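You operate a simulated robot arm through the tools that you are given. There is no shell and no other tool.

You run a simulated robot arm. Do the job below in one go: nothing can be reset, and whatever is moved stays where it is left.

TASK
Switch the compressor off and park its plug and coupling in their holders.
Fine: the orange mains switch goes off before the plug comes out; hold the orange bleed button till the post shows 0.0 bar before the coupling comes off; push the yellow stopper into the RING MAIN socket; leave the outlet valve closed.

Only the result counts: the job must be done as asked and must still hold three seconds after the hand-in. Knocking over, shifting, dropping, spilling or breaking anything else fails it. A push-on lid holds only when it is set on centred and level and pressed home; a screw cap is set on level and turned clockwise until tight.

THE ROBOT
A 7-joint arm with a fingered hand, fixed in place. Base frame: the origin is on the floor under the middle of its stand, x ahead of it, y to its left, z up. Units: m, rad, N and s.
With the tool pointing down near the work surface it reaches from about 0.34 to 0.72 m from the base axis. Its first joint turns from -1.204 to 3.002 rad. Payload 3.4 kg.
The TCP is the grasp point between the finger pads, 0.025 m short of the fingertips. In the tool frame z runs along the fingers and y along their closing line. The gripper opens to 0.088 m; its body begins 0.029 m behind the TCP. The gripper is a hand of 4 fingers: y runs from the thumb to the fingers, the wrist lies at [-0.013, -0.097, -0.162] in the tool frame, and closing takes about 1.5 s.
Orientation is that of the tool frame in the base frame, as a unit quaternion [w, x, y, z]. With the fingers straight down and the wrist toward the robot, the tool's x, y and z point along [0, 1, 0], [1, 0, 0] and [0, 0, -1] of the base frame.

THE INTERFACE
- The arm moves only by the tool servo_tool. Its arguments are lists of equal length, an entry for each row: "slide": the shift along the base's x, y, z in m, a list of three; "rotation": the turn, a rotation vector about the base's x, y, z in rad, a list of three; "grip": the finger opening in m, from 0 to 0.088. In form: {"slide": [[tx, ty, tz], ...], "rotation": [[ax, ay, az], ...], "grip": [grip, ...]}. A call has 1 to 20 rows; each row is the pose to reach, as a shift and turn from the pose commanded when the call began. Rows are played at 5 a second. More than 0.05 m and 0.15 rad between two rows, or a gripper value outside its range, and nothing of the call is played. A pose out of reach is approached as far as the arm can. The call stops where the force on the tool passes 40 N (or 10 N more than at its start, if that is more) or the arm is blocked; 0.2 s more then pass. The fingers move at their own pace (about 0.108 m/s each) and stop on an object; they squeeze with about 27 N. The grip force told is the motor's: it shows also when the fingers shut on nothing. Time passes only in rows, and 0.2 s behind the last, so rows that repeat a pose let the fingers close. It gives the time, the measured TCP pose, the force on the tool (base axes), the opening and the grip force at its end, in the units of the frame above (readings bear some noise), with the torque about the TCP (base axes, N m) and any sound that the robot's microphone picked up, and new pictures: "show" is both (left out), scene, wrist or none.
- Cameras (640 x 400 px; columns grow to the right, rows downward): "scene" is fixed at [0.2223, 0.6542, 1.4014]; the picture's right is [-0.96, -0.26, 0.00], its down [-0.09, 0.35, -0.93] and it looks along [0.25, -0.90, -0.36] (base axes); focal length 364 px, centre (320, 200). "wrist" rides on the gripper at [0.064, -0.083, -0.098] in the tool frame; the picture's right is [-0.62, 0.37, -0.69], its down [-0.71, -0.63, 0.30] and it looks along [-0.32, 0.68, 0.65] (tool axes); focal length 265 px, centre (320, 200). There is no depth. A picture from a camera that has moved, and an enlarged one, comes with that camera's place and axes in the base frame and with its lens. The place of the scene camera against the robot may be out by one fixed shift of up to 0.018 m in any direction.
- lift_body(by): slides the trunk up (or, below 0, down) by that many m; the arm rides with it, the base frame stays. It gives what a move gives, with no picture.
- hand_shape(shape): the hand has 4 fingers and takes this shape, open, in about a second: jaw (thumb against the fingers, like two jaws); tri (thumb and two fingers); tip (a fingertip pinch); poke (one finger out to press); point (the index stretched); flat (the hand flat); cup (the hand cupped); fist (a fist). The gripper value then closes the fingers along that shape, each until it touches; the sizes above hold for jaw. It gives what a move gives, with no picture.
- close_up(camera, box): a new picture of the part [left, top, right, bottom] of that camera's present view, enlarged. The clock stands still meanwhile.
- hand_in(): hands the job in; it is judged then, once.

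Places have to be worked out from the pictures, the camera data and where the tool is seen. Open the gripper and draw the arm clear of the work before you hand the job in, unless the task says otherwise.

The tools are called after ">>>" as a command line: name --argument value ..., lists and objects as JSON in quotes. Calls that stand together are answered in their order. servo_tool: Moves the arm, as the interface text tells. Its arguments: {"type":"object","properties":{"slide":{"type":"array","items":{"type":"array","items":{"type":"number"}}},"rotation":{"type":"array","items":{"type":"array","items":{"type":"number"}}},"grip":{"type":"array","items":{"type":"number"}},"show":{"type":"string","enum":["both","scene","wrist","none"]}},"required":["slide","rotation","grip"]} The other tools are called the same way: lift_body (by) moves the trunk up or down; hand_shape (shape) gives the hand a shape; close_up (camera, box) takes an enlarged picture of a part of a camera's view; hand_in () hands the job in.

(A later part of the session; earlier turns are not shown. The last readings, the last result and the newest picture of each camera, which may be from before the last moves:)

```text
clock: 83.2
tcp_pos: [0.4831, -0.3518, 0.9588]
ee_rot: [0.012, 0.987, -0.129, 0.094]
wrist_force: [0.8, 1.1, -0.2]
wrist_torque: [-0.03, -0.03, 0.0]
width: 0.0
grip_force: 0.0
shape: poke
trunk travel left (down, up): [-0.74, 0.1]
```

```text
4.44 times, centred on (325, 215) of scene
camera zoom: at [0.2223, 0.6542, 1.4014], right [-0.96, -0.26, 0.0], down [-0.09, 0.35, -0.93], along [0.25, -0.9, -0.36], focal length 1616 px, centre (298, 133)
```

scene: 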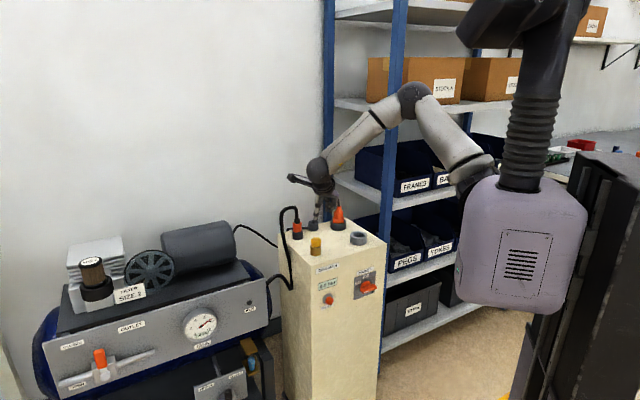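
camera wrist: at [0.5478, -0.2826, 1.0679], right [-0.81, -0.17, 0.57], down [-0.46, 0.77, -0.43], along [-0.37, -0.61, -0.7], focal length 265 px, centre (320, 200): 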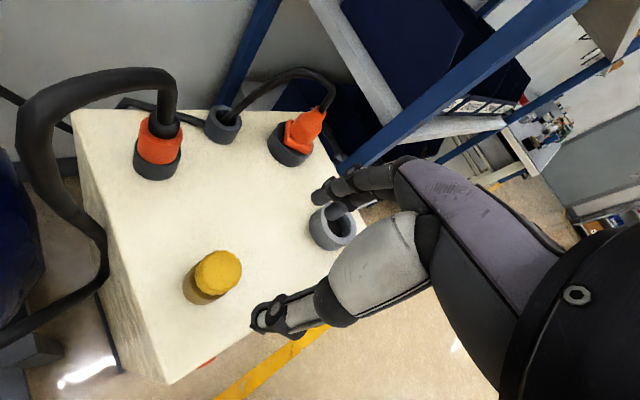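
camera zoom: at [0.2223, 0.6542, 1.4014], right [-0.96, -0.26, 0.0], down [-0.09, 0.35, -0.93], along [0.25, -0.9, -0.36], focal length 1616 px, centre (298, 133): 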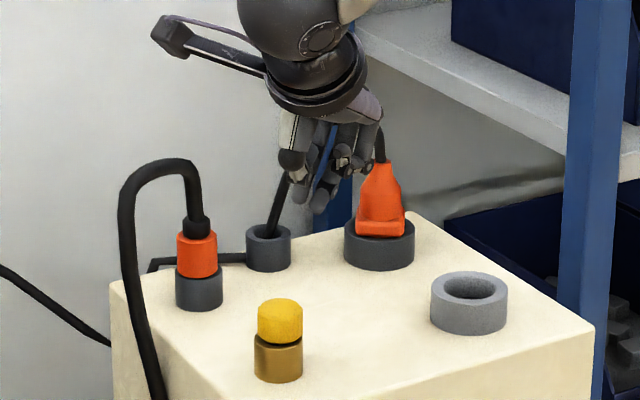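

From here the wrist view shows all fittings well. I zoom in on the poking finger to locate its tip.

>>> close_up --camera "scene" --box '[305, 190, 345, 225]'

>>> close_up --camera "wrist" --box '[160, 170, 380, 390]'

```text
11.43 times, centred on (325, 208) of scene
camera zoom: at [0.2223, 0.6542, 1.4014], right [-0.96, -0.26, 0.0], down [-0.09, 0.35, -0.93], along [0.25, -0.9, -0.36], focal length 4155 px, centre (263, 114)
```

zoom: 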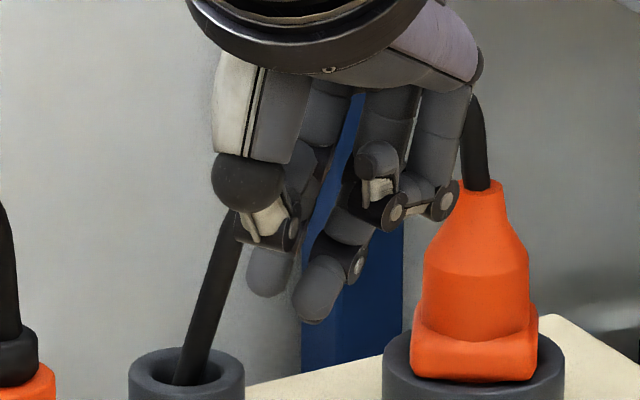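

```text
1.82 times, centred on (270, 280) of wrist
camera zoom: at [0.547, -0.2825, 1.0682], right [-0.81, -0.17, 0.56], down [-0.46, 0.77, -0.43], along [-0.36, -0.61, -0.7], focal length 483 px, centre (411, 54)
```

zoom: 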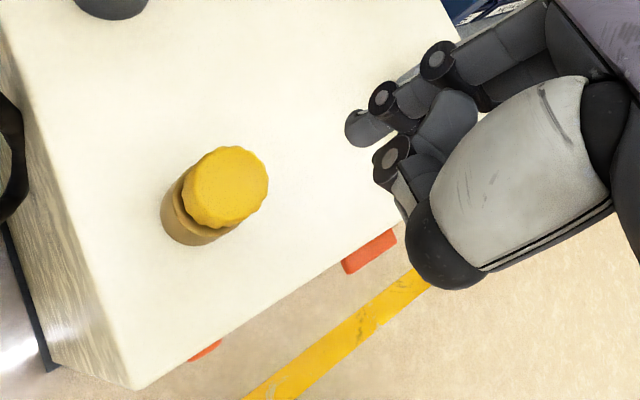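

Both extended fingertips point down (±8 mm about the tool axis). I level the tool to straight down and bring them over the knob centre, about (0.511, -0.358).

>>> servo_tool --slide '[[0.009, -0.002, 0], [0.018, -0.004, -0.01], [0.027, -0.0055, -0.025], [0.027, -0.0055, -0.035]]' --rotation '[[0.016, 0.06, 0], [0.032, 0.12, 0], [0.047, 0.177, 0], [0.047, 0.177, 0]]' --grip '[0.088, 0.088, 0.088, 0.088]'

>>> close_up --camera "scene" --box '[295, 205, 340, 255]'

>>> close_up --camera "wrist" --box '[180, 170, 400, 390]'

```text
clock: 84.2
tcp_pos: [0.5108, -0.3575, 0.9229]
ee_rot: [-0.001, 0.992, -0.129, 0.002]
wrist_force: [0.5, -0.4, 0.4]
wrist_torque: [-0.02, 0.0, -0.03]
width: 0.0
grip_force: 0.0
shape: poke
trunk travel left (down, up): [-0.74, 0.1]
camera wrist: at [0.5934, -0.2934, 1.0233], right [-0.7, -0.2, 0.69], down [-0.53, 0.79, -0.31], along [-0.49, -0.58, -0.66], focal length 265 px, centre (320, 200)
```

scene: 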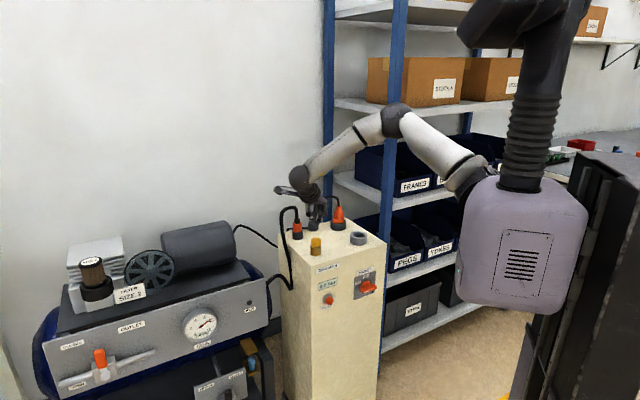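
wrist: 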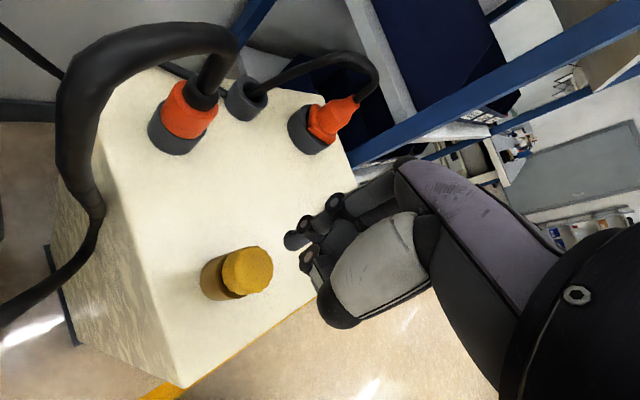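

```text
8.00 times, centred on (318, 230) of scene
camera zoom: at [0.2223, 0.6542, 1.4014], right [-0.96, -0.26, 0.0], down [-0.09, 0.35, -0.93], along [0.25, -0.9, -0.36], focal length 2908 px, centre (340, -40)
```

zoom: 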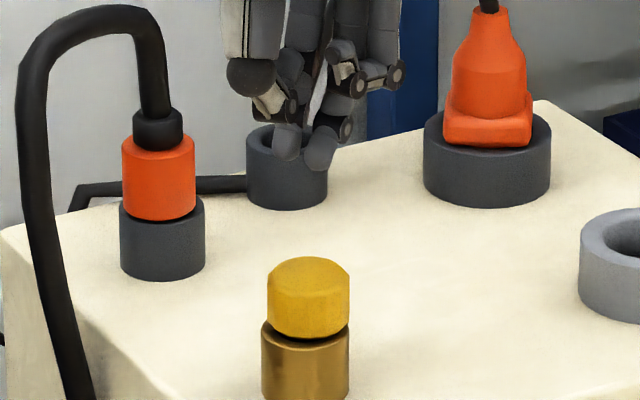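

```text
1.82 times, centred on (290, 280) of wrist
camera zoom: at [0.5934, -0.2934, 1.0233], right [-0.7, -0.2, 0.69], down [-0.53, 0.79, -0.31], along [-0.49, -0.58, -0.66], focal length 483 px, centre (374, 54)
```

zoom: 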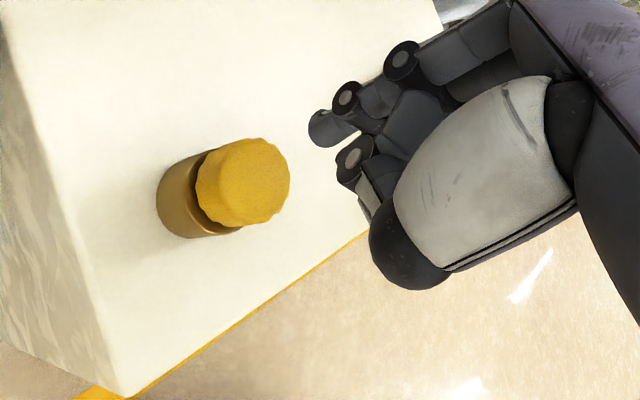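

The fingertips are right above the knob in both views, about 5 cm up. I go down onto it and press, with the force limit as guard.

>>> servo_tool --slide '[[-0.001, 0.001, -0.015], [-0.001, 0.001, -0.03], [-0.001, 0.001, -0.04], [-0.001, 0.001, -0.046], [-0.001, 0.001, -0.05], [-0.001, 0.001, -0.053], [-0.001, 0.001, -0.056]]' --rotation '[[0, 0, 0], [0, 0, 0], [0, 0, 0], [0, 0, 0], [0, 0, 0], [0, 0, 0], [0, 0, 0]]' --grip '[0.088, 0.088, 0.088, 0.088, 0.088, 0.088, 0.088]' --show "wrist"

>>> close_up --camera "scene" --box '[300, 222, 333, 258]'

```text
clock: 85.8
tcp_pos: [0.5136, -0.3595, 0.8772]
ee_rot: [0.004, 0.992, -0.129, 0.011]
wrist_force: [-1.3, -0.7, 21.7]
wrist_torque: [0.04, 0.14, -0.02]
width: 0.0
grip_force: 0.1
shape: poke
trunk travel left (down, up): [-0.74, 0.1]
stopped in row 7: the force on the tool passed its limit at 44 N (the readings are from after the stop); the commanded pose is now the measured one
camera wrist: at [0.5942, -0.2924, 0.9778], right [-0.71, -0.19, 0.68], down [-0.52, 0.79, -0.32], along [-0.48, -0.58, -0.66], focal length 265 px, centre (320, 200)
```

wrist: 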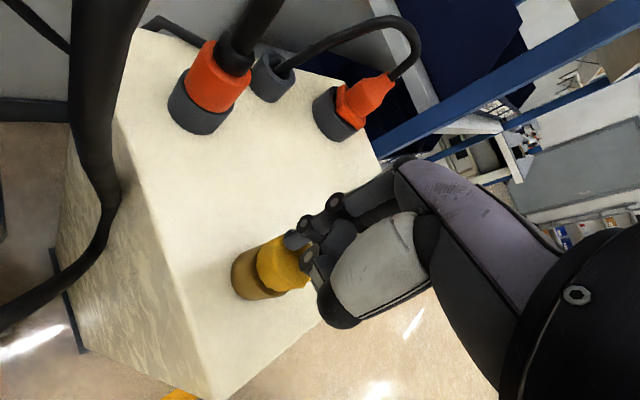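

```text
11.11 times, centred on (316, 240) of scene
camera zoom: at [0.2223, 0.6542, 1.4014], right [-0.96, -0.26, 0.0], down [-0.09, 0.35, -0.93], along [0.25, -0.9, -0.36], focal length 4039 px, centre (359, -244)
```

zoom: 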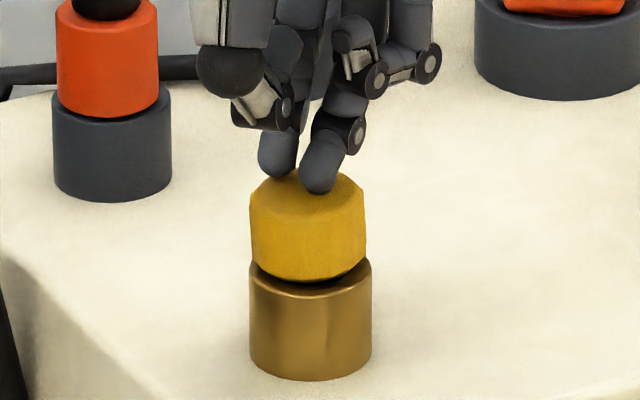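

The press reached 44 N and the knob is now centred on the socket; the remaining thin gap looks like the one it had in its own holder. I press once more to be sure it is home.

>>> servo_tool --slide '[[-0.001, 0, -0.002], [-0.001, 0, -0.004], [-0.001, 0, -0.006], [-0.001, 0, -0.008], [-0.001, 0, -0.01]]' --rotation '[[0, 0, 0], [0, 0, 0], [0, 0, 0], [0, 0, 0], [0, 0, 0]]' --grip '[0.088, 0.088, 0.088, 0.088, 0.088]' --show "none"

>>> close_up --camera "scene" --box '[300, 222, 333, 258]'

```text
clock: 86.3
tcp_pos: [0.515, -0.3574, 0.8768]
ee_rot: [0.006, 0.991, -0.13, 0.015]
wrist_force: [-3.2, 0.0, 20.0]
wrist_torque: [0.09, 0.17, 0.0]
width: 0.0002
grip_force: 0.0
shape: poke
trunk travel left (down, up): [-0.74, 0.1]
stopped in row 2: the force on the tool passed its limit at 43 N (the readings are from after the stop); the commanded pose is now the measured one
```

```text
11.11 times, centred on (316, 240) of scene
camera zoom: at [0.2223, 0.6542, 1.4014], right [-0.96, -0.26, 0.0], down [-0.09, 0.35, -0.93], along [0.25, -0.9, -0.36], focal length 4039 px, centre (359, -244)
```

zoom: 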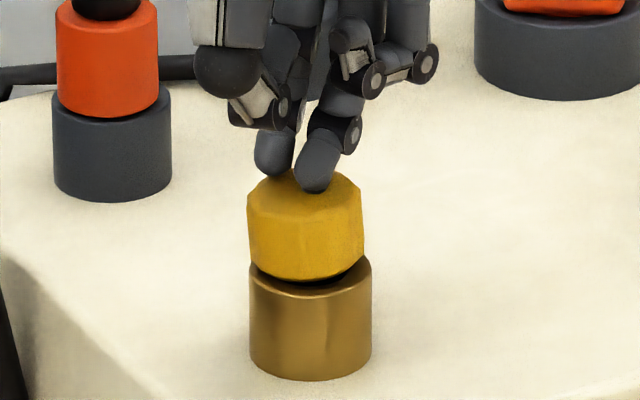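

The fingertips press off-centre toward the back-left, which tilts the knob a little. I lift, shift (-5, +6) mm to its centre and press again.

>>> servo_tool --slide '[[0, 0, 0.008], [0, 0, 0.015], [-0.005, 0.006, 0.015], [-0.005, 0.006, 0.015]]' --rotation '[[0, 0, 0], [0, 0, 0], [0, 0, 0], [0, 0, 0]]' --grip '[0.088, 0.088, 0.088, 0.088]' --show "none"

>>> close_up --camera "scene" --box '[300, 222, 333, 258]'

>>> close_up --camera "wrist" --box '[200, 190, 360, 350]'

```text
clock: 87.3
tcp_pos: [0.5099, -0.3516, 0.8892]
ee_rot: [0.005, 0.992, -0.129, 0.012]
wrist_force: [-0.6, -0.1, -0.3]
wrist_torque: [0.03, 0.0, -0.01]
width: 0.0
grip_force: 0.1
shape: poke
trunk travel left (down, up): [-0.74, 0.1]
```

```text
11.11 times, centred on (316, 240) of scene
camera zoom: at [0.2223, 0.6542, 1.4014], right [-0.96, -0.26, 0.0], down [-0.09, 0.35, -0.93], along [0.25, -0.9, -0.36], focal length 4039 px, centre (359, -244)
```

zoom: 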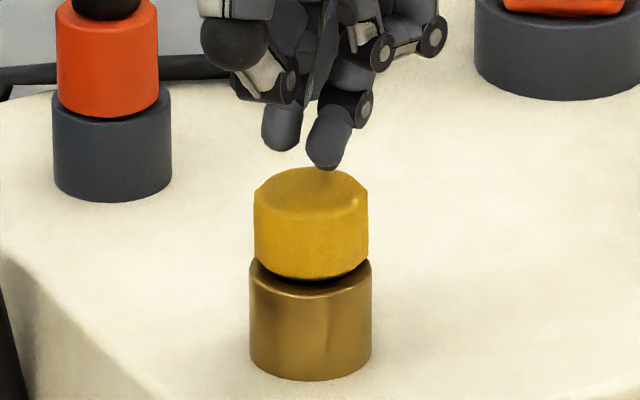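

```text
2.50 times, centred on (280, 270) of wrist
camera zoom: at [0.5911, -0.2869, 0.9892], right [-0.71, -0.19, 0.68], down [-0.52, 0.79, -0.33], along [-0.47, -0.59, -0.66], focal length 664 px, centre (420, 25)
```

zoom: 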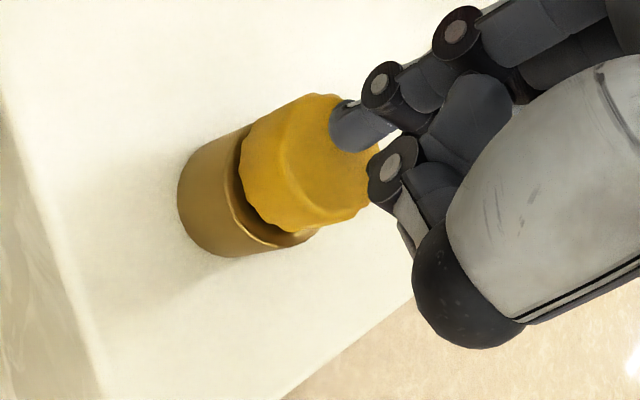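

Unloaded, the knob stands upright and centred but ~4–5 mm proud. With the corrected aim I press down on its centre.

>>> servo_tool --slide '[[-0.001, -0.001, -0.005], [-0.001, -0.001, -0.009], [-0.001, -0.001, -0.012], [-0.001, -0.001, -0.014], [-0.001, -0.001, -0.016], [-0.001, -0.001, -0.018], [-0.001, -0.001, -0.02], [-0.001, -0.001, -0.022]]' --rotation '[[0, 0, 0], [0, 0, 0], [0, 0, 0], [0, 0, 0], [0, 0, 0], [0, 0, 0], [0, 0, 0], [0, 0, 0]]' --grip '[0.088, 0.088, 0.088, 0.088, 0.088, 0.088, 0.088, 0.088]' --show "none"

>>> close_up --camera "scene" --box '[300, 222, 333, 258]'

>>> close_up --camera "wrist" --box '[200, 190, 360, 350]'

```text
clock: 88.8
tcp_pos: [0.5111, -0.3548, 0.8755]
ee_rot: [0.008, 0.991, -0.13, 0.022]
wrist_force: [-2.1, -0.7, 24.9]
wrist_torque: [0.0, 0.14, -0.01]
width: 0.0001
grip_force: 0.0
shape: poke
trunk travel left (down, up): [-0.74, 0.1]
stopped in row 7: the force on the tool passed its limit at 42 N (the readings are from after the stop); the commanded pose is now the measured one
```

```text
11.11 times, centred on (316, 240) of scene
camera zoom: at [0.2223, 0.6542, 1.4014], right [-0.96, -0.26, 0.0], down [-0.09, 0.35, -0.93], along [0.25, -0.9, -0.36], focal length 4039 px, centre (359, -244)
```

zoom: 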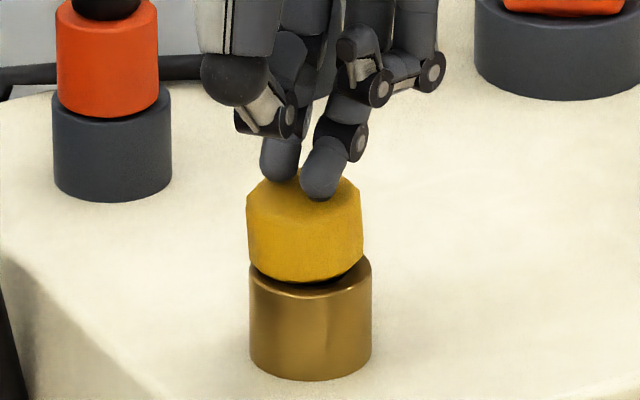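

```text
2.50 times, centred on (280, 270) of wrist
camera zoom: at [0.5904, -0.2875, 0.9787], right [-0.72, -0.18, 0.67], down [-0.52, 0.79, -0.34], along [-0.46, -0.59, -0.66], focal length 664 px, centre (420, 25)
```

zoom: 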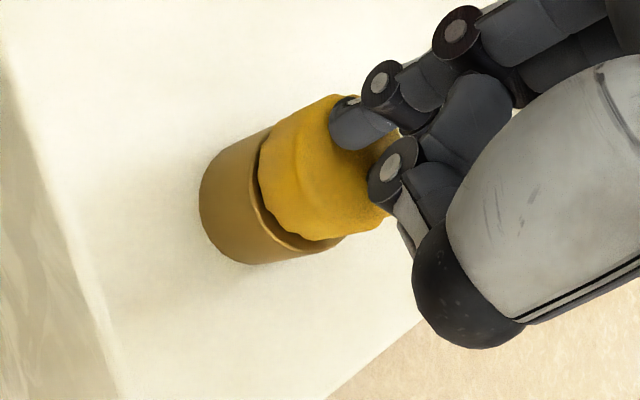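

Under load the arm gives a little and drags the knob's top to the left, so it cants instead of sinking. I lift, aim about 6 mm further right (−x), and press again.

>>> servo_tool --slide '[[0, 0, 0.008], [-0.006, 0.001, 0.01], [-0.006, 0.001, 0.01]]' --rotation '[[0, 0, 0], [0, 0, 0], [0, 0, 0]]' --grip '[0.088, 0.088, 0.088]' --show "none"

>>> close_up --camera "scene" --box '[300, 222, 333, 258]'

>>> close_up --camera "wrist" --box '[200, 190, 360, 350]'

```text
clock: 89.6
tcp_pos: [0.5043, -0.3531, 0.881]
ee_rot: [0.007, 0.991, -0.13, 0.016]
wrist_force: [-0.2, 0.5, 0.1]
wrist_torque: [-0.02, 0.0, 0.01]
width: 0.0
grip_force: 0.2
shape: poke
trunk travel left (down, up): [-0.74, 0.1]
```

```text
11.11 times, centred on (316, 240) of scene
camera zoom: at [0.2223, 0.6542, 1.4014], right [-0.96, -0.26, 0.0], down [-0.09, 0.35, -0.93], along [0.25, -0.9, -0.36], focal length 4039 px, centre (359, -244)
```

zoom: 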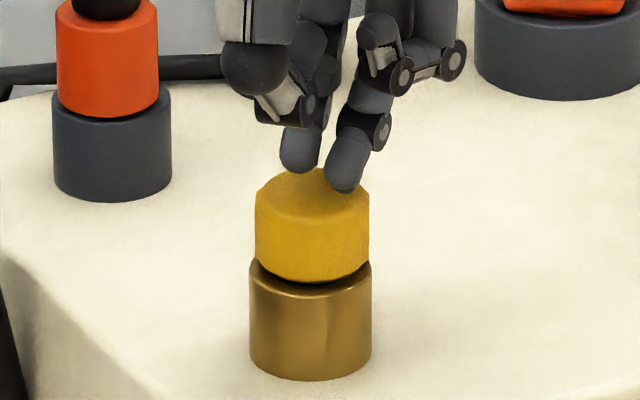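

```text
2.50 times, centred on (280, 270) of wrist
camera zoom: at [0.5848, -0.2864, 0.9831], right [-0.71, -0.19, 0.68], down [-0.52, 0.79, -0.33], along [-0.47, -0.59, -0.66], focal length 664 px, centre (420, 25)
```

zoom: 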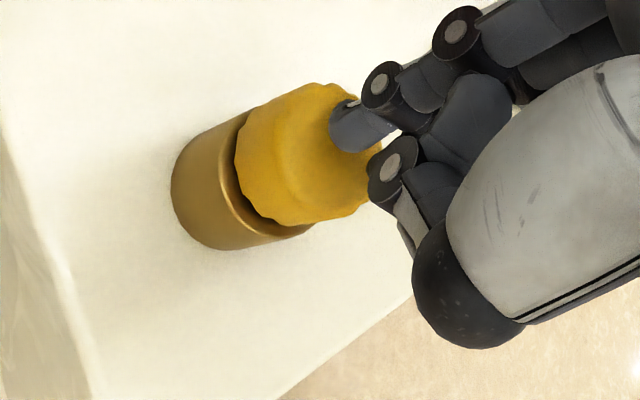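

The knob went down ~1 mm and the aim is now slightly right of centre. I press again.

>>> servo_tool --slide '[[0, 0, -0.004], [0, 0, -0.007], [0, 0, -0.009], [0, 0, -0.011], [0, 0, -0.013], [0, 0, -0.015], [0, 0, -0.017]]' --rotation '[[0, 0, 0], [0, 0, 0], [0, 0, 0], [0, 0, 0], [0, 0, 0], [0, 0, 0], [0, 0, 0]]' --grip '[0.088, 0.088, 0.088, 0.088, 0.088, 0.088, 0.088]' --show "none"

>>> close_up --camera "scene" --box '[300, 222, 333, 258]'

>>> close_up --camera "wrist" --box '[200, 190, 360, 350]'

```text
clock: 90.9
tcp_pos: [0.5061, -0.3538, 0.8772]
ee_rot: [0.01, 0.991, -0.13, 0.024]
wrist_force: [-2.5, -0.8, 23.8]
wrist_torque: [0.03, 0.22, 0.03]
width: 0.0001
grip_force: 0.2
shape: poke
trunk travel left (down, up): [-0.74, 0.1]
stopped in row 6: the force on the tool passed its limit at 42 N (the readings are from after the stop); the commanded pose is now the measured one
```

```text
11.11 times, centred on (316, 240) of scene
camera zoom: at [0.2223, 0.6542, 1.4014], right [-0.96, -0.26, 0.0], down [-0.09, 0.35, -0.93], along [0.25, -0.9, -0.36], focal length 4039 px, centre (359, -244)
```

zoom: 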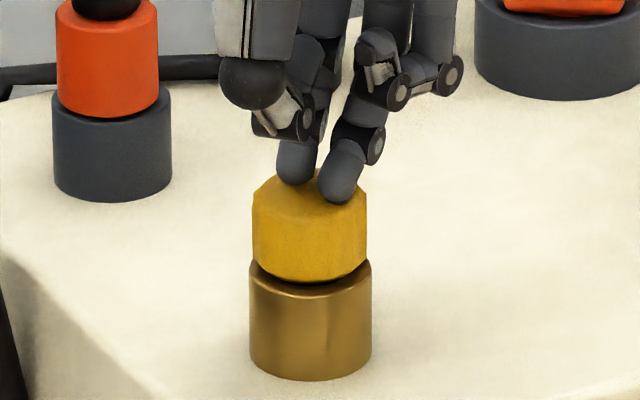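

```text
2.50 times, centred on (280, 270) of wrist
camera zoom: at [0.5846, -0.2869, 0.9787], right [-0.72, -0.18, 0.67], down [-0.51, 0.78, -0.35], along [-0.46, -0.59, -0.66], focal length 664 px, centre (420, 25)
```

zoom: 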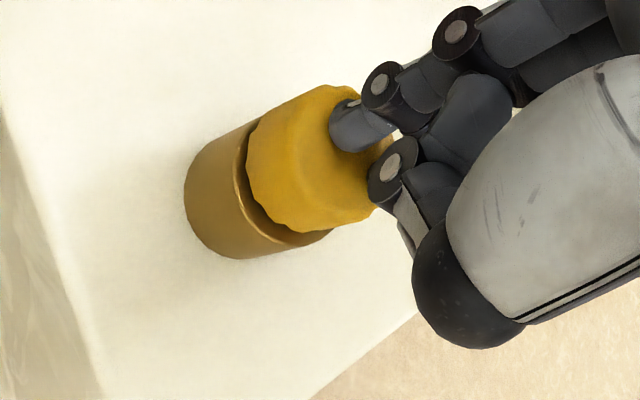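

Pressed at 42 N it stays upright and central but still ~4 mm proud, while the gripped push had moved it smoothly. So I'll re-grip the knob and push it down held upright. First I lift off and open in tri shape.

>>> servo_tool --slide '[[0, 0, 0.015], [-0.005, 0.001, 0.035], [-0.01, 0.002, 0.06], [-0.015, 0.003, 0.075]]' --rotation '[[0, 0, 0], [0, 0, 0], [0, 0, 0], [0, 0, 0]]' --grip '[0.088, 0.088, 0.088, 0.088]' --show "none"

>>> hand_shape --shape "tri"

>>> close_up --camera "scene" --box '[300, 222, 333, 258]'

>>> close_up --camera "wrist" --box '[160, 160, 320, 320]'

```text
clock: 91.9
tcp_pos: [0.4896, -0.3484, 0.9479]
ee_rot: [0.008, 0.991, -0.13, 0.021]
wrist_force: [0.6, 0.2, 1.2]
wrist_torque: [-0.04, 0.04, -0.01]
width: 0.0
grip_force: 0.1
shape: poke
trunk travel left (down, up): [-0.74, 0.1]
```

```text
clock: 92.8
tcp_pos: [0.4914, -0.348, 0.9481]
ee_rot: [0.008, 0.991, -0.13, 0.021]
wrist_force: [0.2, -0.7, -0.5]
wrist_torque: [0.02, -0.01, 0.03]
width: 0.0878
grip_force: 0.0
shape: tri
trunk travel left (down, up): [-0.74, 0.1]
```

```text
11.11 times, centred on (316, 240) of scene
camera zoom: at [0.2223, 0.6542, 1.4014], right [-0.96, -0.26, 0.0], down [-0.09, 0.35, -0.93], along [0.25, -0.9, -0.36], focal length 4039 px, centre (359, -244)
```

zoom: 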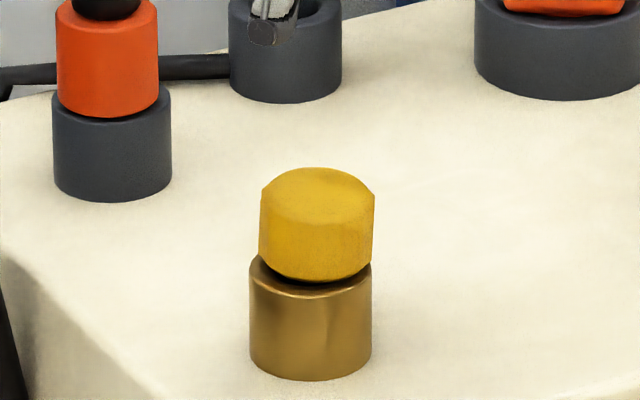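

```text
2.50 times, centred on (240, 240) of wrist
camera zoom: at [0.5698, -0.2826, 1.0495], right [-0.72, -0.18, 0.67], down [-0.52, 0.79, -0.34], along [-0.46, -0.59, -0.66], focal length 664 px, centre (520, 100)
```

zoom: 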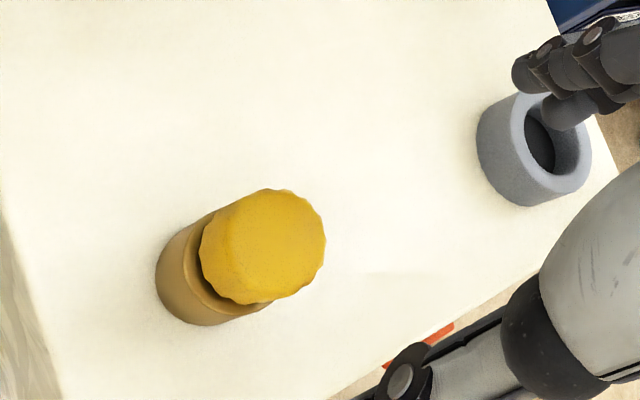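

The knob now leans ~3° to the right and still stands proud, so I'll grip it again and push it down level. I pitch the hand back to 45° and hover over the knob.

>>> servo_tool --slide '[[0.003, -0.001, 0], [0.006, -0.002, 0], [0.01, -0.003, -0.005], [0.013, -0.004, -0.01], [0.017, -0.0053, -0.018], [0.017, -0.0053, -0.028]]' --rotation '[[-0.035, -0.142, 0], [-0.07, -0.285, 0], [-0.105, -0.427, 0], [-0.14, -0.57, 0], [-0.175, -0.712, 0], [-0.175, -0.712, 0]]' --grip '[0.07, 0.07, 0.07, 0.07, 0.07, 0.07]'

>>> close_up --camera "scene" --box '[295, 205, 345, 260]'

>>> close_up --camera "wrist" --box '[220, 180, 400, 360]'

```text
clock: 94.2
tcp_pos: [0.5089, -0.3564, 0.9208]
ee_rot: [0.047, 0.917, -0.122, 0.377]
wrist_force: [0.5, 0.4, -0.2]
wrist_torque: [-0.01, 0.03, -0.01]
width: 0.0703
grip_force: 0.0
shape: tri
trunk travel left (down, up): [-0.74, 0.1]
camera wrist: at [0.5079, -0.2707, 1.0368], right [-0.99, -0.12, 0.06], down [-0.12, 0.69, -0.71], along [0.04, -0.72, -0.7], focal length 265 px, centre (320, 200)
```

scene: 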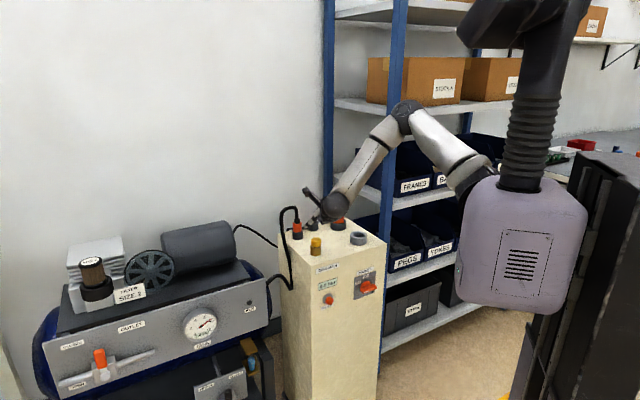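
wrist: 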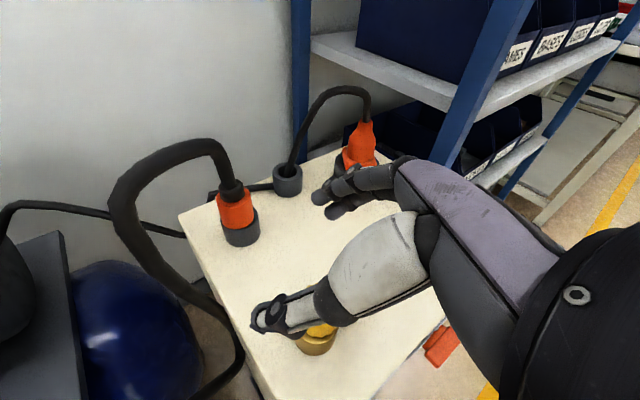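

```text
7.27 times, centred on (320, 232) of scene
camera zoom: at [0.2223, 0.6542, 1.4014], right [-0.96, -0.26, 0.0], down [-0.09, 0.35, -0.93], along [0.25, -0.9, -0.36], focal length 2644 px, centre (320, -36)
```

zoom: 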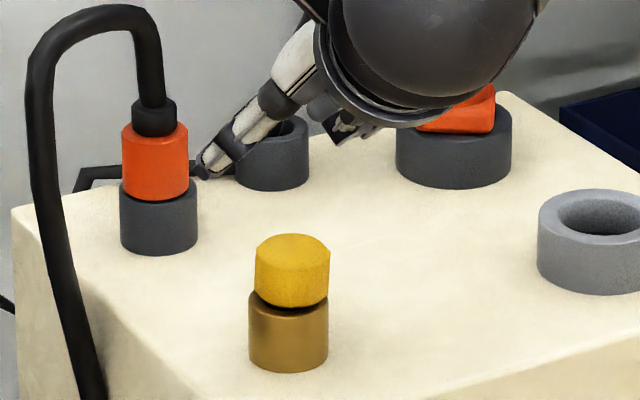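

```text
2.22 times, centred on (310, 270) of wrist
camera zoom: at [0.5079, -0.2707, 1.0368], right [-0.99, -0.12, 0.06], down [-0.12, 0.69, -0.71], along [0.04, -0.72, -0.7], focal length 590 px, centre (342, 44)
```

zoom: 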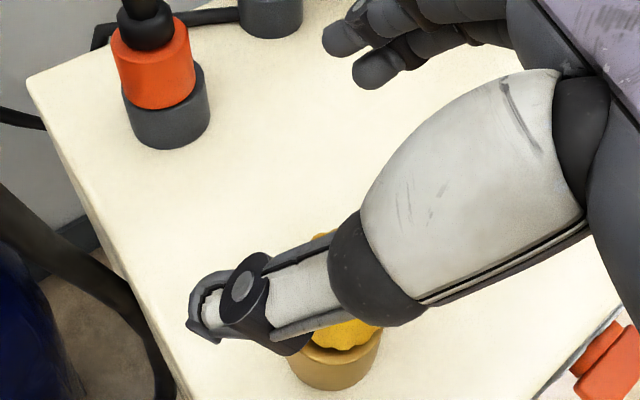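

The hand is lined up. I lower it around the knob to z≈0.851 and close.

>>> servo_tool --slide '[[0, 0, -0.02], [0, 0, -0.04], [0, 0, -0.055], [0, 0, -0.069], [0, 0, -0.069], [0, 0, -0.069], [0, 0, -0.069], [0, 0, -0.069], [0, 0, -0.069], [0, 0, -0.069], [0, 0, -0.069], [0, 0, -0.069]]' --rotation '[[0, 0, 0], [0, 0, 0], [0, 0, 0], [0, 0, 0], [0, 0, 0], [0, 0, 0], [0, 0, 0], [0, 0, 0], [0, 0, 0], [0, 0, 0], [0, 0, 0], [0, 0, 0]]' --grip '[0.07, 0.07, 0.07, 0.07, 0.07, 0.06, 0.05, 0.04, 0.03, 0.015, 0.0, 0.0]' --show "wrist"

>>> close_up --camera "scene" --box '[300, 222, 333, 258]'

```text
clock: 96.8
tcp_pos: [0.509, -0.3552, 0.8498]
ee_rot: [0.048, 0.918, -0.121, 0.375]
wrist_force: [0.8, -0.6, 0.4]
wrist_torque: [-0.03, 0.01, 0.03]
width: 0.0201
grip_force: 27.1
shape: tri
trunk travel left (down, up): [-0.74, 0.1]
camera wrist: at [0.507, -0.2692, 0.9678], right [-0.99, -0.12, 0.06], down [-0.12, 0.69, -0.71], along [0.04, -0.72, -0.7], focal length 265 px, centre (320, 200)
```

wrist: 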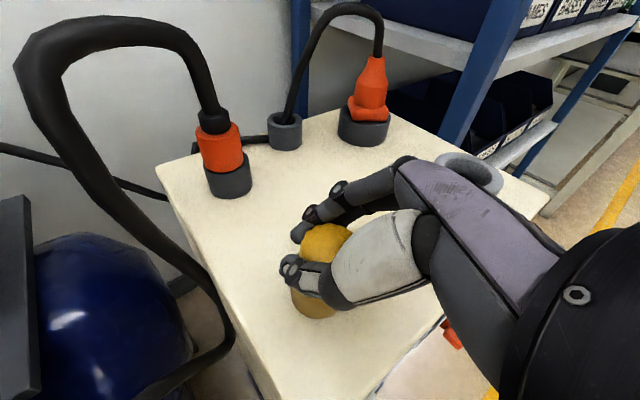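

```text
11.11 times, centred on (316, 240) of scene
camera zoom: at [0.2223, 0.6542, 1.4014], right [-0.96, -0.26, 0.0], down [-0.09, 0.35, -0.93], along [0.25, -0.9, -0.36], focal length 4039 px, centre (359, -244)
```

zoom: 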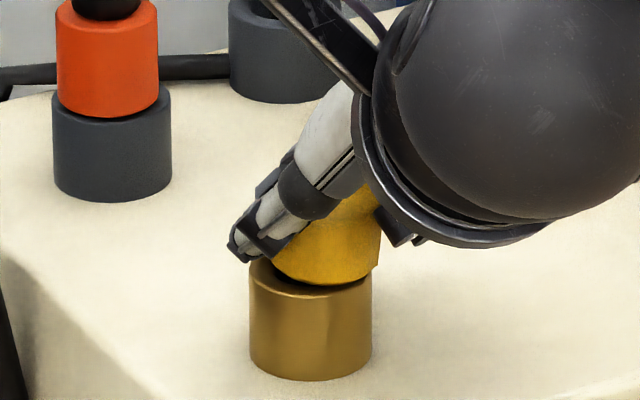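

The knob is gripped but pulled ~3 mm toward the palm (leaning right). I move the hand +4 mm along its heading to bring it upright and then push down.

>>> servo_tool --slide '[[0.002, -0.0005, 0], [0.004, -0.001, 0], [0.004, -0.001, -0.002], [0.004, -0.001, -0.004], [0.004, -0.001, -0.006], [0.004, -0.001, -0.008]]' --rotation '[[0, 0, 0], [0, 0, 0], [0, 0, 0], [0, 0, 0], [0, 0, 0], [0, 0, 0]]' --grip '[0, 0, 0, 0, 0, 0]' --show "none"

>>> close_up --camera "scene" --box '[300, 222, 333, 258]'

```text
clock: 98.2
tcp_pos: [0.5134, -0.3571, 0.8472]
ee_rot: [0.05, 0.916, -0.12, 0.379]
wrist_force: [3.9, -3.7, 22.3]
wrist_torque: [-0.25, 0.02, 0.15]
width: 0.0198
grip_force: 26.8
shape: tri
trunk travel left (down, up): [-0.74, 0.1]
```

```text
11.11 times, centred on (316, 240) of scene
camera zoom: at [0.2223, 0.6542, 1.4014], right [-0.96, -0.26, 0.0], down [-0.09, 0.35, -0.93], along [0.25, -0.9, -0.36], focal length 4039 px, centre (359, -244)
```

zoom: 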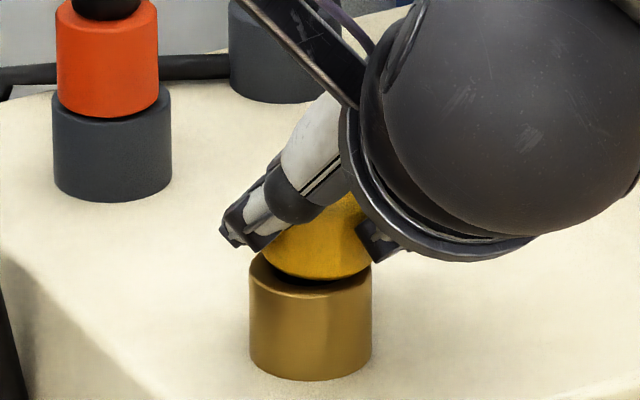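

The stopper doesn't sink below a ~4 mm gap even at 42 N, and the coupling had sat equally proud in this same socket, so the nose is on the bore's floor. I centre it (+2 mm x, +1 mm y), ease the load, and release it upright.

>>> servo_tool --slide '[[0.002, 0.001, 0], [0.002, 0.001, -0.002], [0.002, 0.001, -0.002], [0.002, 0.001, 0.003], [0.002, 0.001, 0.004], [0.002, 0.001, 0.004], [0.002, 0.001, 0.004], [0.002, 0.001, 0.004], [0.002, 0.001, 0.004]]' --rotation '[[0, 0, 0], [0, 0, 0], [0, 0, 0], [0, 0, 0], [0, 0, 0], [0, 0, 0], [0, 0, 0], [0, 0, 0], [0, 0, 0]]' --grip '[0, 0, 0, 0, 0.012, 0.025, 0.04, 0.055, 0.07]' --show "wrist"

>>> close_up --camera "scene" --box '[300, 222, 333, 258]'

```text
clock: 100.2
tcp_pos: [0.5154, -0.3559, 0.8461]
ee_rot: [0.047, 0.918, -0.122, 0.374]
wrist_force: [-0.8, 1.3, 0.1]
wrist_torque: [0.0, -0.01, 0.02]
width: 0.0698
grip_force: 0.0
shape: tri
trunk travel left (down, up): [-0.74, 0.1]
camera wrist: at [0.5133, -0.2697, 0.9626], right [-0.99, -0.12, 0.06], down [-0.12, 0.69, -0.71], along [0.04, -0.72, -0.7], focal length 265 px, centre (320, 200)
```

wrist: 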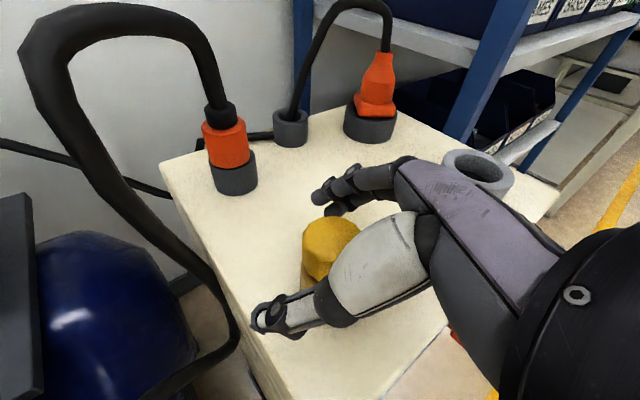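

```text
11.11 times, centred on (316, 240) of scene
camera zoom: at [0.2223, 0.6542, 1.4014], right [-0.96, -0.26, 0.0], down [-0.09, 0.35, -0.93], along [0.25, -0.9, -0.36], focal length 4039 px, centre (359, -244)
```

zoom: 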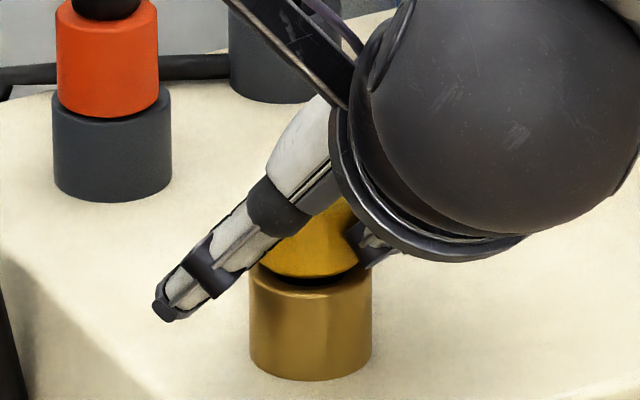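

Released without load. I retreat along the hand's axis, up and back, and inspect the stopper.

>>> servo_tool --slide '[[-0.01, 0.0026, 0.012], [-0.025, 0.0064, 0.028], [-0.04, 0.0103, 0.045], [-0.055, 0.0142, 0.062], [-0.07, 0.018, 0.08]]' --rotation '[[0, 0, 0], [0, 0, 0], [0, 0, 0], [0, 0, 0], [0, 0, 0]]' --grip '[0.07, 0.07, 0.07, 0.07, 0.07]' --show "wrist"

>>> close_up --camera "scene" --box '[300, 222, 333, 258]'

>>> close_up --camera "wrist" --box '[180, 220, 320, 360]'

```text
clock: 101.4
tcp_pos: [0.4438, -0.337, 0.9278]
ee_rot: [0.048, 0.918, -0.121, 0.376]
wrist_force: [1.1, 0.2, -0.1]
wrist_torque: [-0.01, 0.03, 0.0]
width: 0.0698
grip_force: 0.1
shape: tri
trunk travel left (down, up): [-0.74, 0.1]
camera wrist: at [0.4408, -0.2508, 1.0439], right [-0.99, -0.12, 0.06], down [-0.12, 0.69, -0.72], along [0.04, -0.72, -0.7], focal length 265 px, centre (320, 200)
```

wrist: 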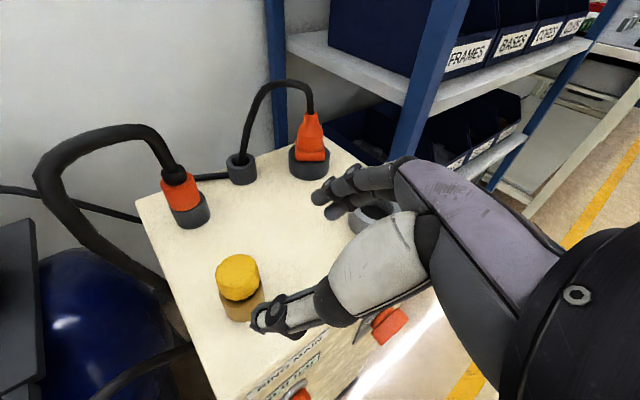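

```text
11.11 times, centred on (316, 240) of scene
camera zoom: at [0.2223, 0.6542, 1.4014], right [-0.96, -0.26, 0.0], down [-0.09, 0.35, -0.93], along [0.25, -0.9, -0.36], focal length 4039 px, centre (359, -244)
```

zoom: 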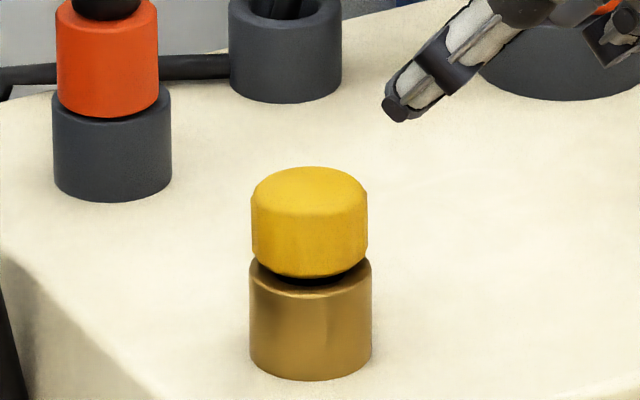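

```text
2.86 times, centred on (250, 290) of wrist
camera zoom: at [0.4408, -0.2508, 1.0439], right [-0.99, -0.12, 0.06], down [-0.12, 0.69, -0.72], along [0.04, -0.72, -0.7], focal length 758 px, centre (520, -57)
```

zoom: 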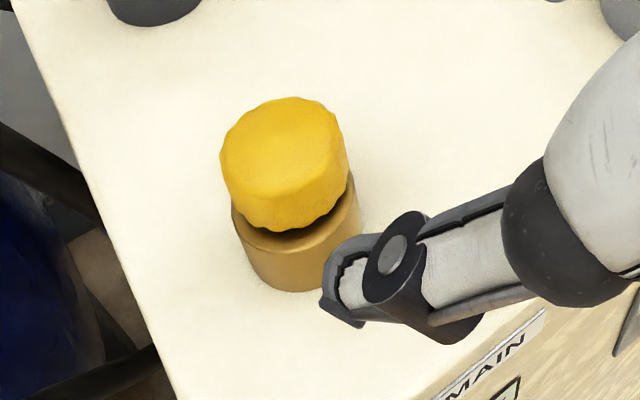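

The stopper now stands upright and centred; its knob top is ~24 mm above the rim, just as it was in its own holder (~23 mm), so it is seated. I check the whole post and the other parked items once more.

>>> close_up --camera "scene" --box '[275, 190, 385, 270]'

>>> close_up --camera "wrist" --box '[120, 60, 360, 340]'

>>> close_up --camera "scene" --box '[300, 255, 390, 315]'

>>> close_up --camera "scene" --box '[40, 320, 240, 400]'

```text
5.00 times, centred on (330, 230) of scene
camera zoom: at [0.2223, 0.6542, 1.4014], right [-0.96, -0.26, 0.0], down [-0.09, 0.35, -0.93], along [0.25, -0.9, -0.36], focal length 1818 px, centre (270, 50)
```

zoom: 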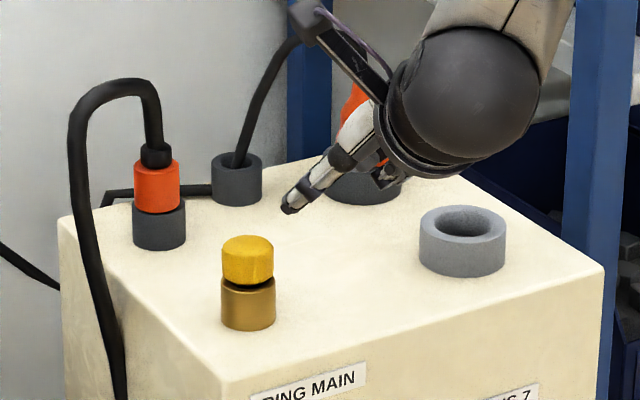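

```text
1.43 times, centred on (240, 200) of wrist
camera zoom: at [0.4408, -0.2508, 1.0439], right [-0.99, -0.12, 0.06], down [-0.12, 0.69, -0.72], along [0.04, -0.72, -0.7], focal length 379 px, centre (434, 200)
```

zoom: 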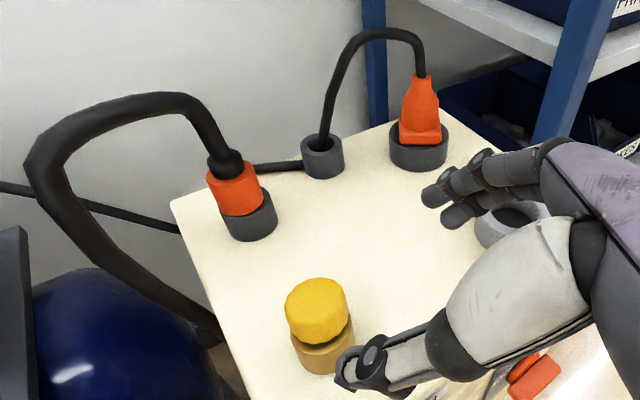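

```text
6.67 times, centred on (345, 285) of scene
camera zoom: at [0.2223, 0.6542, 1.4014], right [-0.96, -0.26, 0.0], down [-0.09, 0.35, -0.93], along [0.25, -0.9, -0.36], focal length 2424 px, centre (153, -367)
```

zoom: 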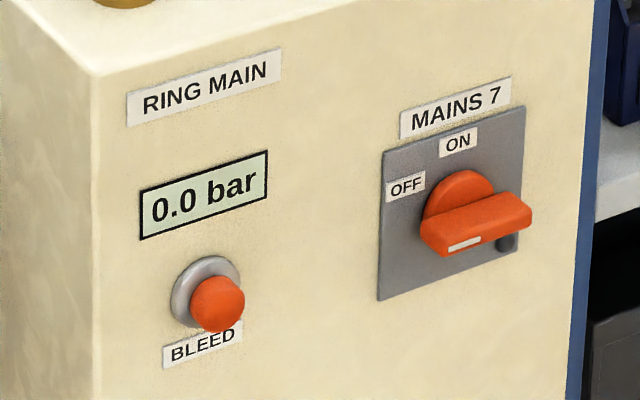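

```text
3.20 times, centred on (140, 360) of scene
camera zoom: at [0.2223, 0.6542, 1.4014], right [-0.96, -0.26, 0.0], down [-0.09, 0.35, -0.93], along [0.25, -0.9, -0.36], focal length 1163 px, centre (896, -312)
```

zoom: 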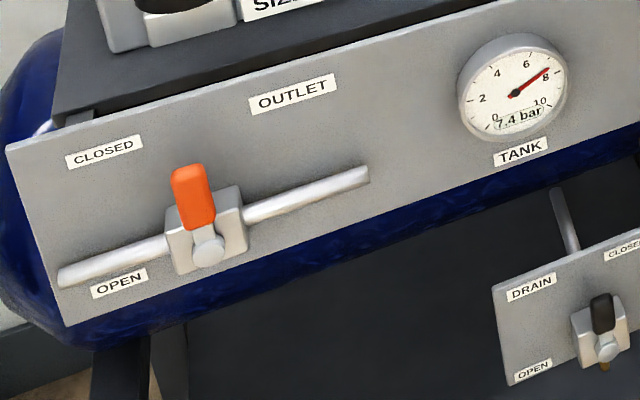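

Switch OFF, 0.0 bar, outlet lever at CLOSED. I zoom in on the coupling and the plug seats from both cameras.

>>> close_up --camera "wrist" --box '[140, 150, 230, 240]'

>>> close_up --camera "scene" --box '[285, 205, 335, 245]'

>>> close_up --camera "wrist" --box '[270, 90, 360, 190]'

```text
4.44 times, centred on (185, 195) of wrist
camera zoom: at [0.4408, -0.2508, 1.0439], right [-0.99, -0.12, 0.06], down [-0.12, 0.69, -0.72], along [0.04, -0.72, -0.7], focal length 1180 px, centre (920, 222)
```

zoom: 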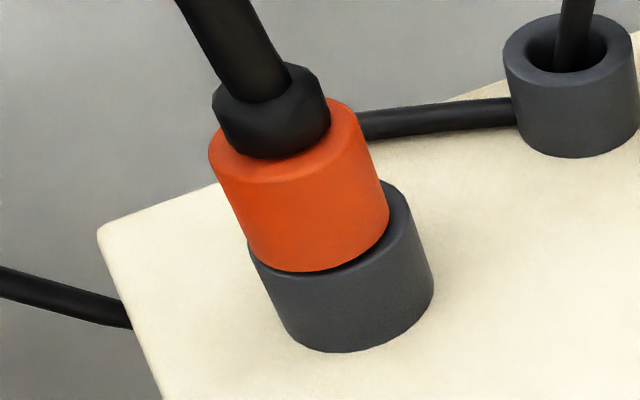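

```text
10.00 times, centred on (310, 225) of scene
camera zoom: at [0.2223, 0.6542, 1.4014], right [-0.96, -0.26, 0.0], down [-0.09, 0.35, -0.93], along [0.25, -0.9, -0.36], focal length 3635 px, centre (420, -50)
```

zoom: 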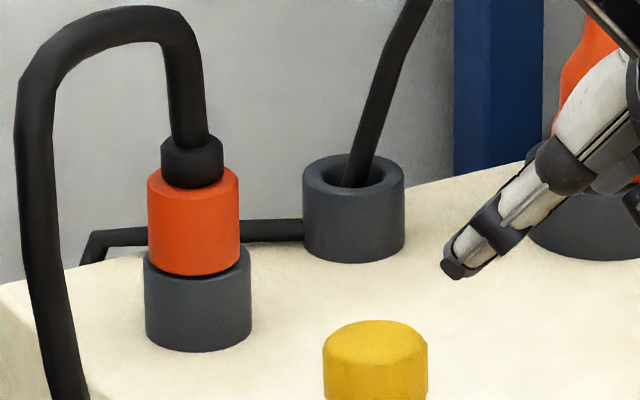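

```text
4.00 times, centred on (315, 140) of wrist
camera zoom: at [0.4408, -0.2508, 1.0439], right [-0.99, -0.12, 0.06], down [-0.12, 0.69, -0.72], along [0.04, -0.72, -0.7], focal length 1062 px, centre (340, 440)
```

zoom: 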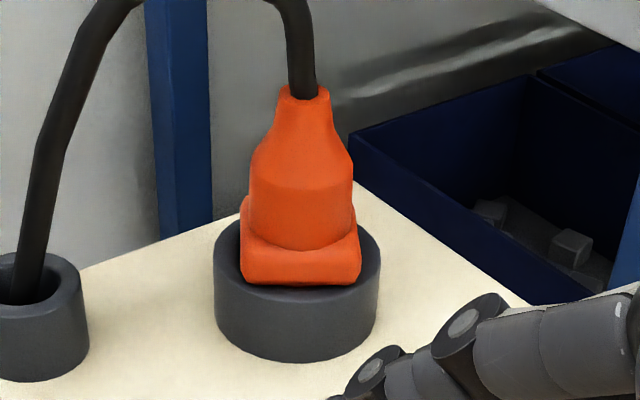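

Plug and coupling sit flush and upright, and the stopper's height has not changed through the 42 N presses, so it is on its stop. I raise the trunk to draw the arm clear of the post and open the hand.

>>> lift_body --by 0.09

>>> hand_shape --shape "jaw"

>>> servo_tool --slide '[[-0.01, 0.02, 0.01], [-0.02, 0.04, 0.02]]' --rotation '[[0, 0, 0], [0, 0, 0]]' --grip '[0.088, 0.088]'

>>> close_up --camera "scene" --box '[265, 180, 405, 320]'

```text
clock: 102.7
tcp_pos: [0.4433, -0.3363, 1.0173]
ee_rot: [0.048, 0.918, -0.121, 0.375]
wrist_force: [-0.2, 0.0, -0.5]
wrist_torque: [0.02, 0.01, 0.01]
width: 0.0697
grip_force: 0.0
shape: tri
trunk travel left (down, up): [-0.83, 0.01]
```

```text
clock: 103.5
tcp_pos: [0.4437, -0.3367, 1.0157]
ee_rot: [0.047, 0.918, -0.121, 0.376]
wrist_force: [-0.1, 0.0, -0.1]
wrist_torque: [-0.01, 0.0, 0.0]
width: 0.0879
grip_force: 0.1
shape: jaw
trunk travel left (down, up): [-0.83, 0.01]
```

```text
clock: 104.2
tcp_pos: [0.4227, -0.2948, 1.0368]
ee_rot: [0.048, 0.917, -0.121, 0.376]
wrist_force: [-0.6, -1.0, -0.9]
wrist_torque: [-0.02, 0.03, -0.02]
width: 0.0879
grip_force: 0.1
shape: jaw
trunk travel left (down, up): [-0.83, 0.01]
camera wrist: at [0.4216, -0.2083, 1.1534], right [-0.99, -0.12, 0.06], down [-0.12, 0.69, -0.72], along [0.04, -0.72, -0.7], focal length 265 px, centre (320, 200)
```

scene: 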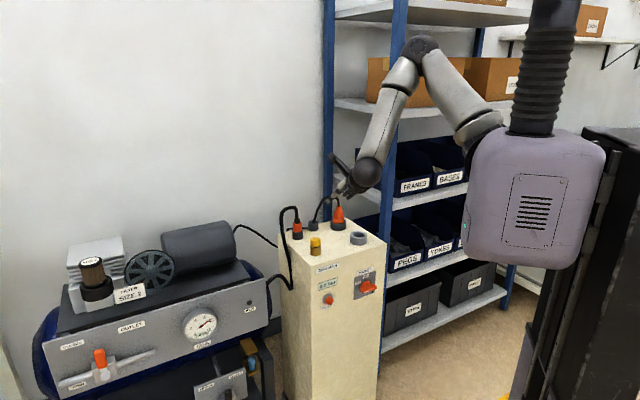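
wrist: 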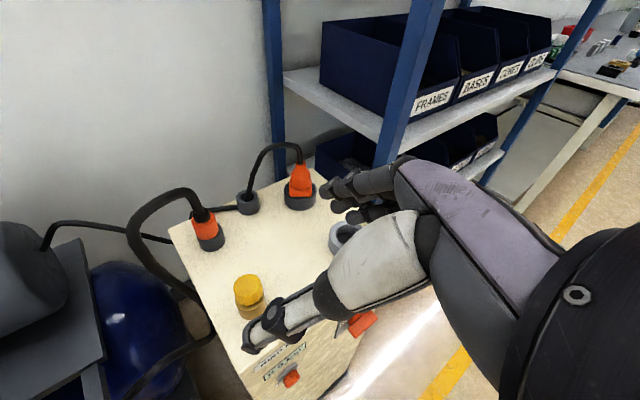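

```text
2.86 times, centred on (335, 250) of scene
camera zoom: at [0.2223, 0.6542, 1.4014], right [-0.96, -0.26, 0.0], down [-0.09, 0.35, -0.93], along [0.25, -0.9, -0.36], focal length 1039 px, centre (277, 57)
```

zoom: 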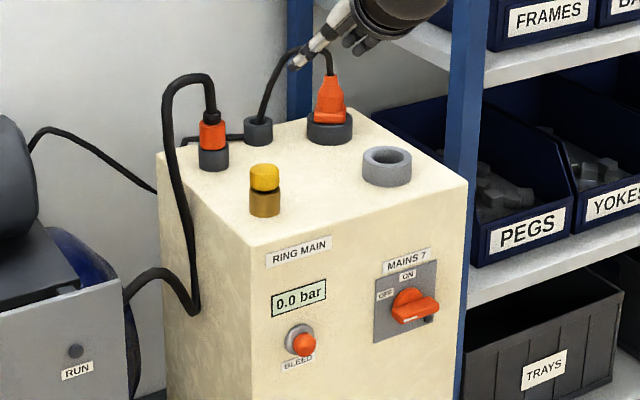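

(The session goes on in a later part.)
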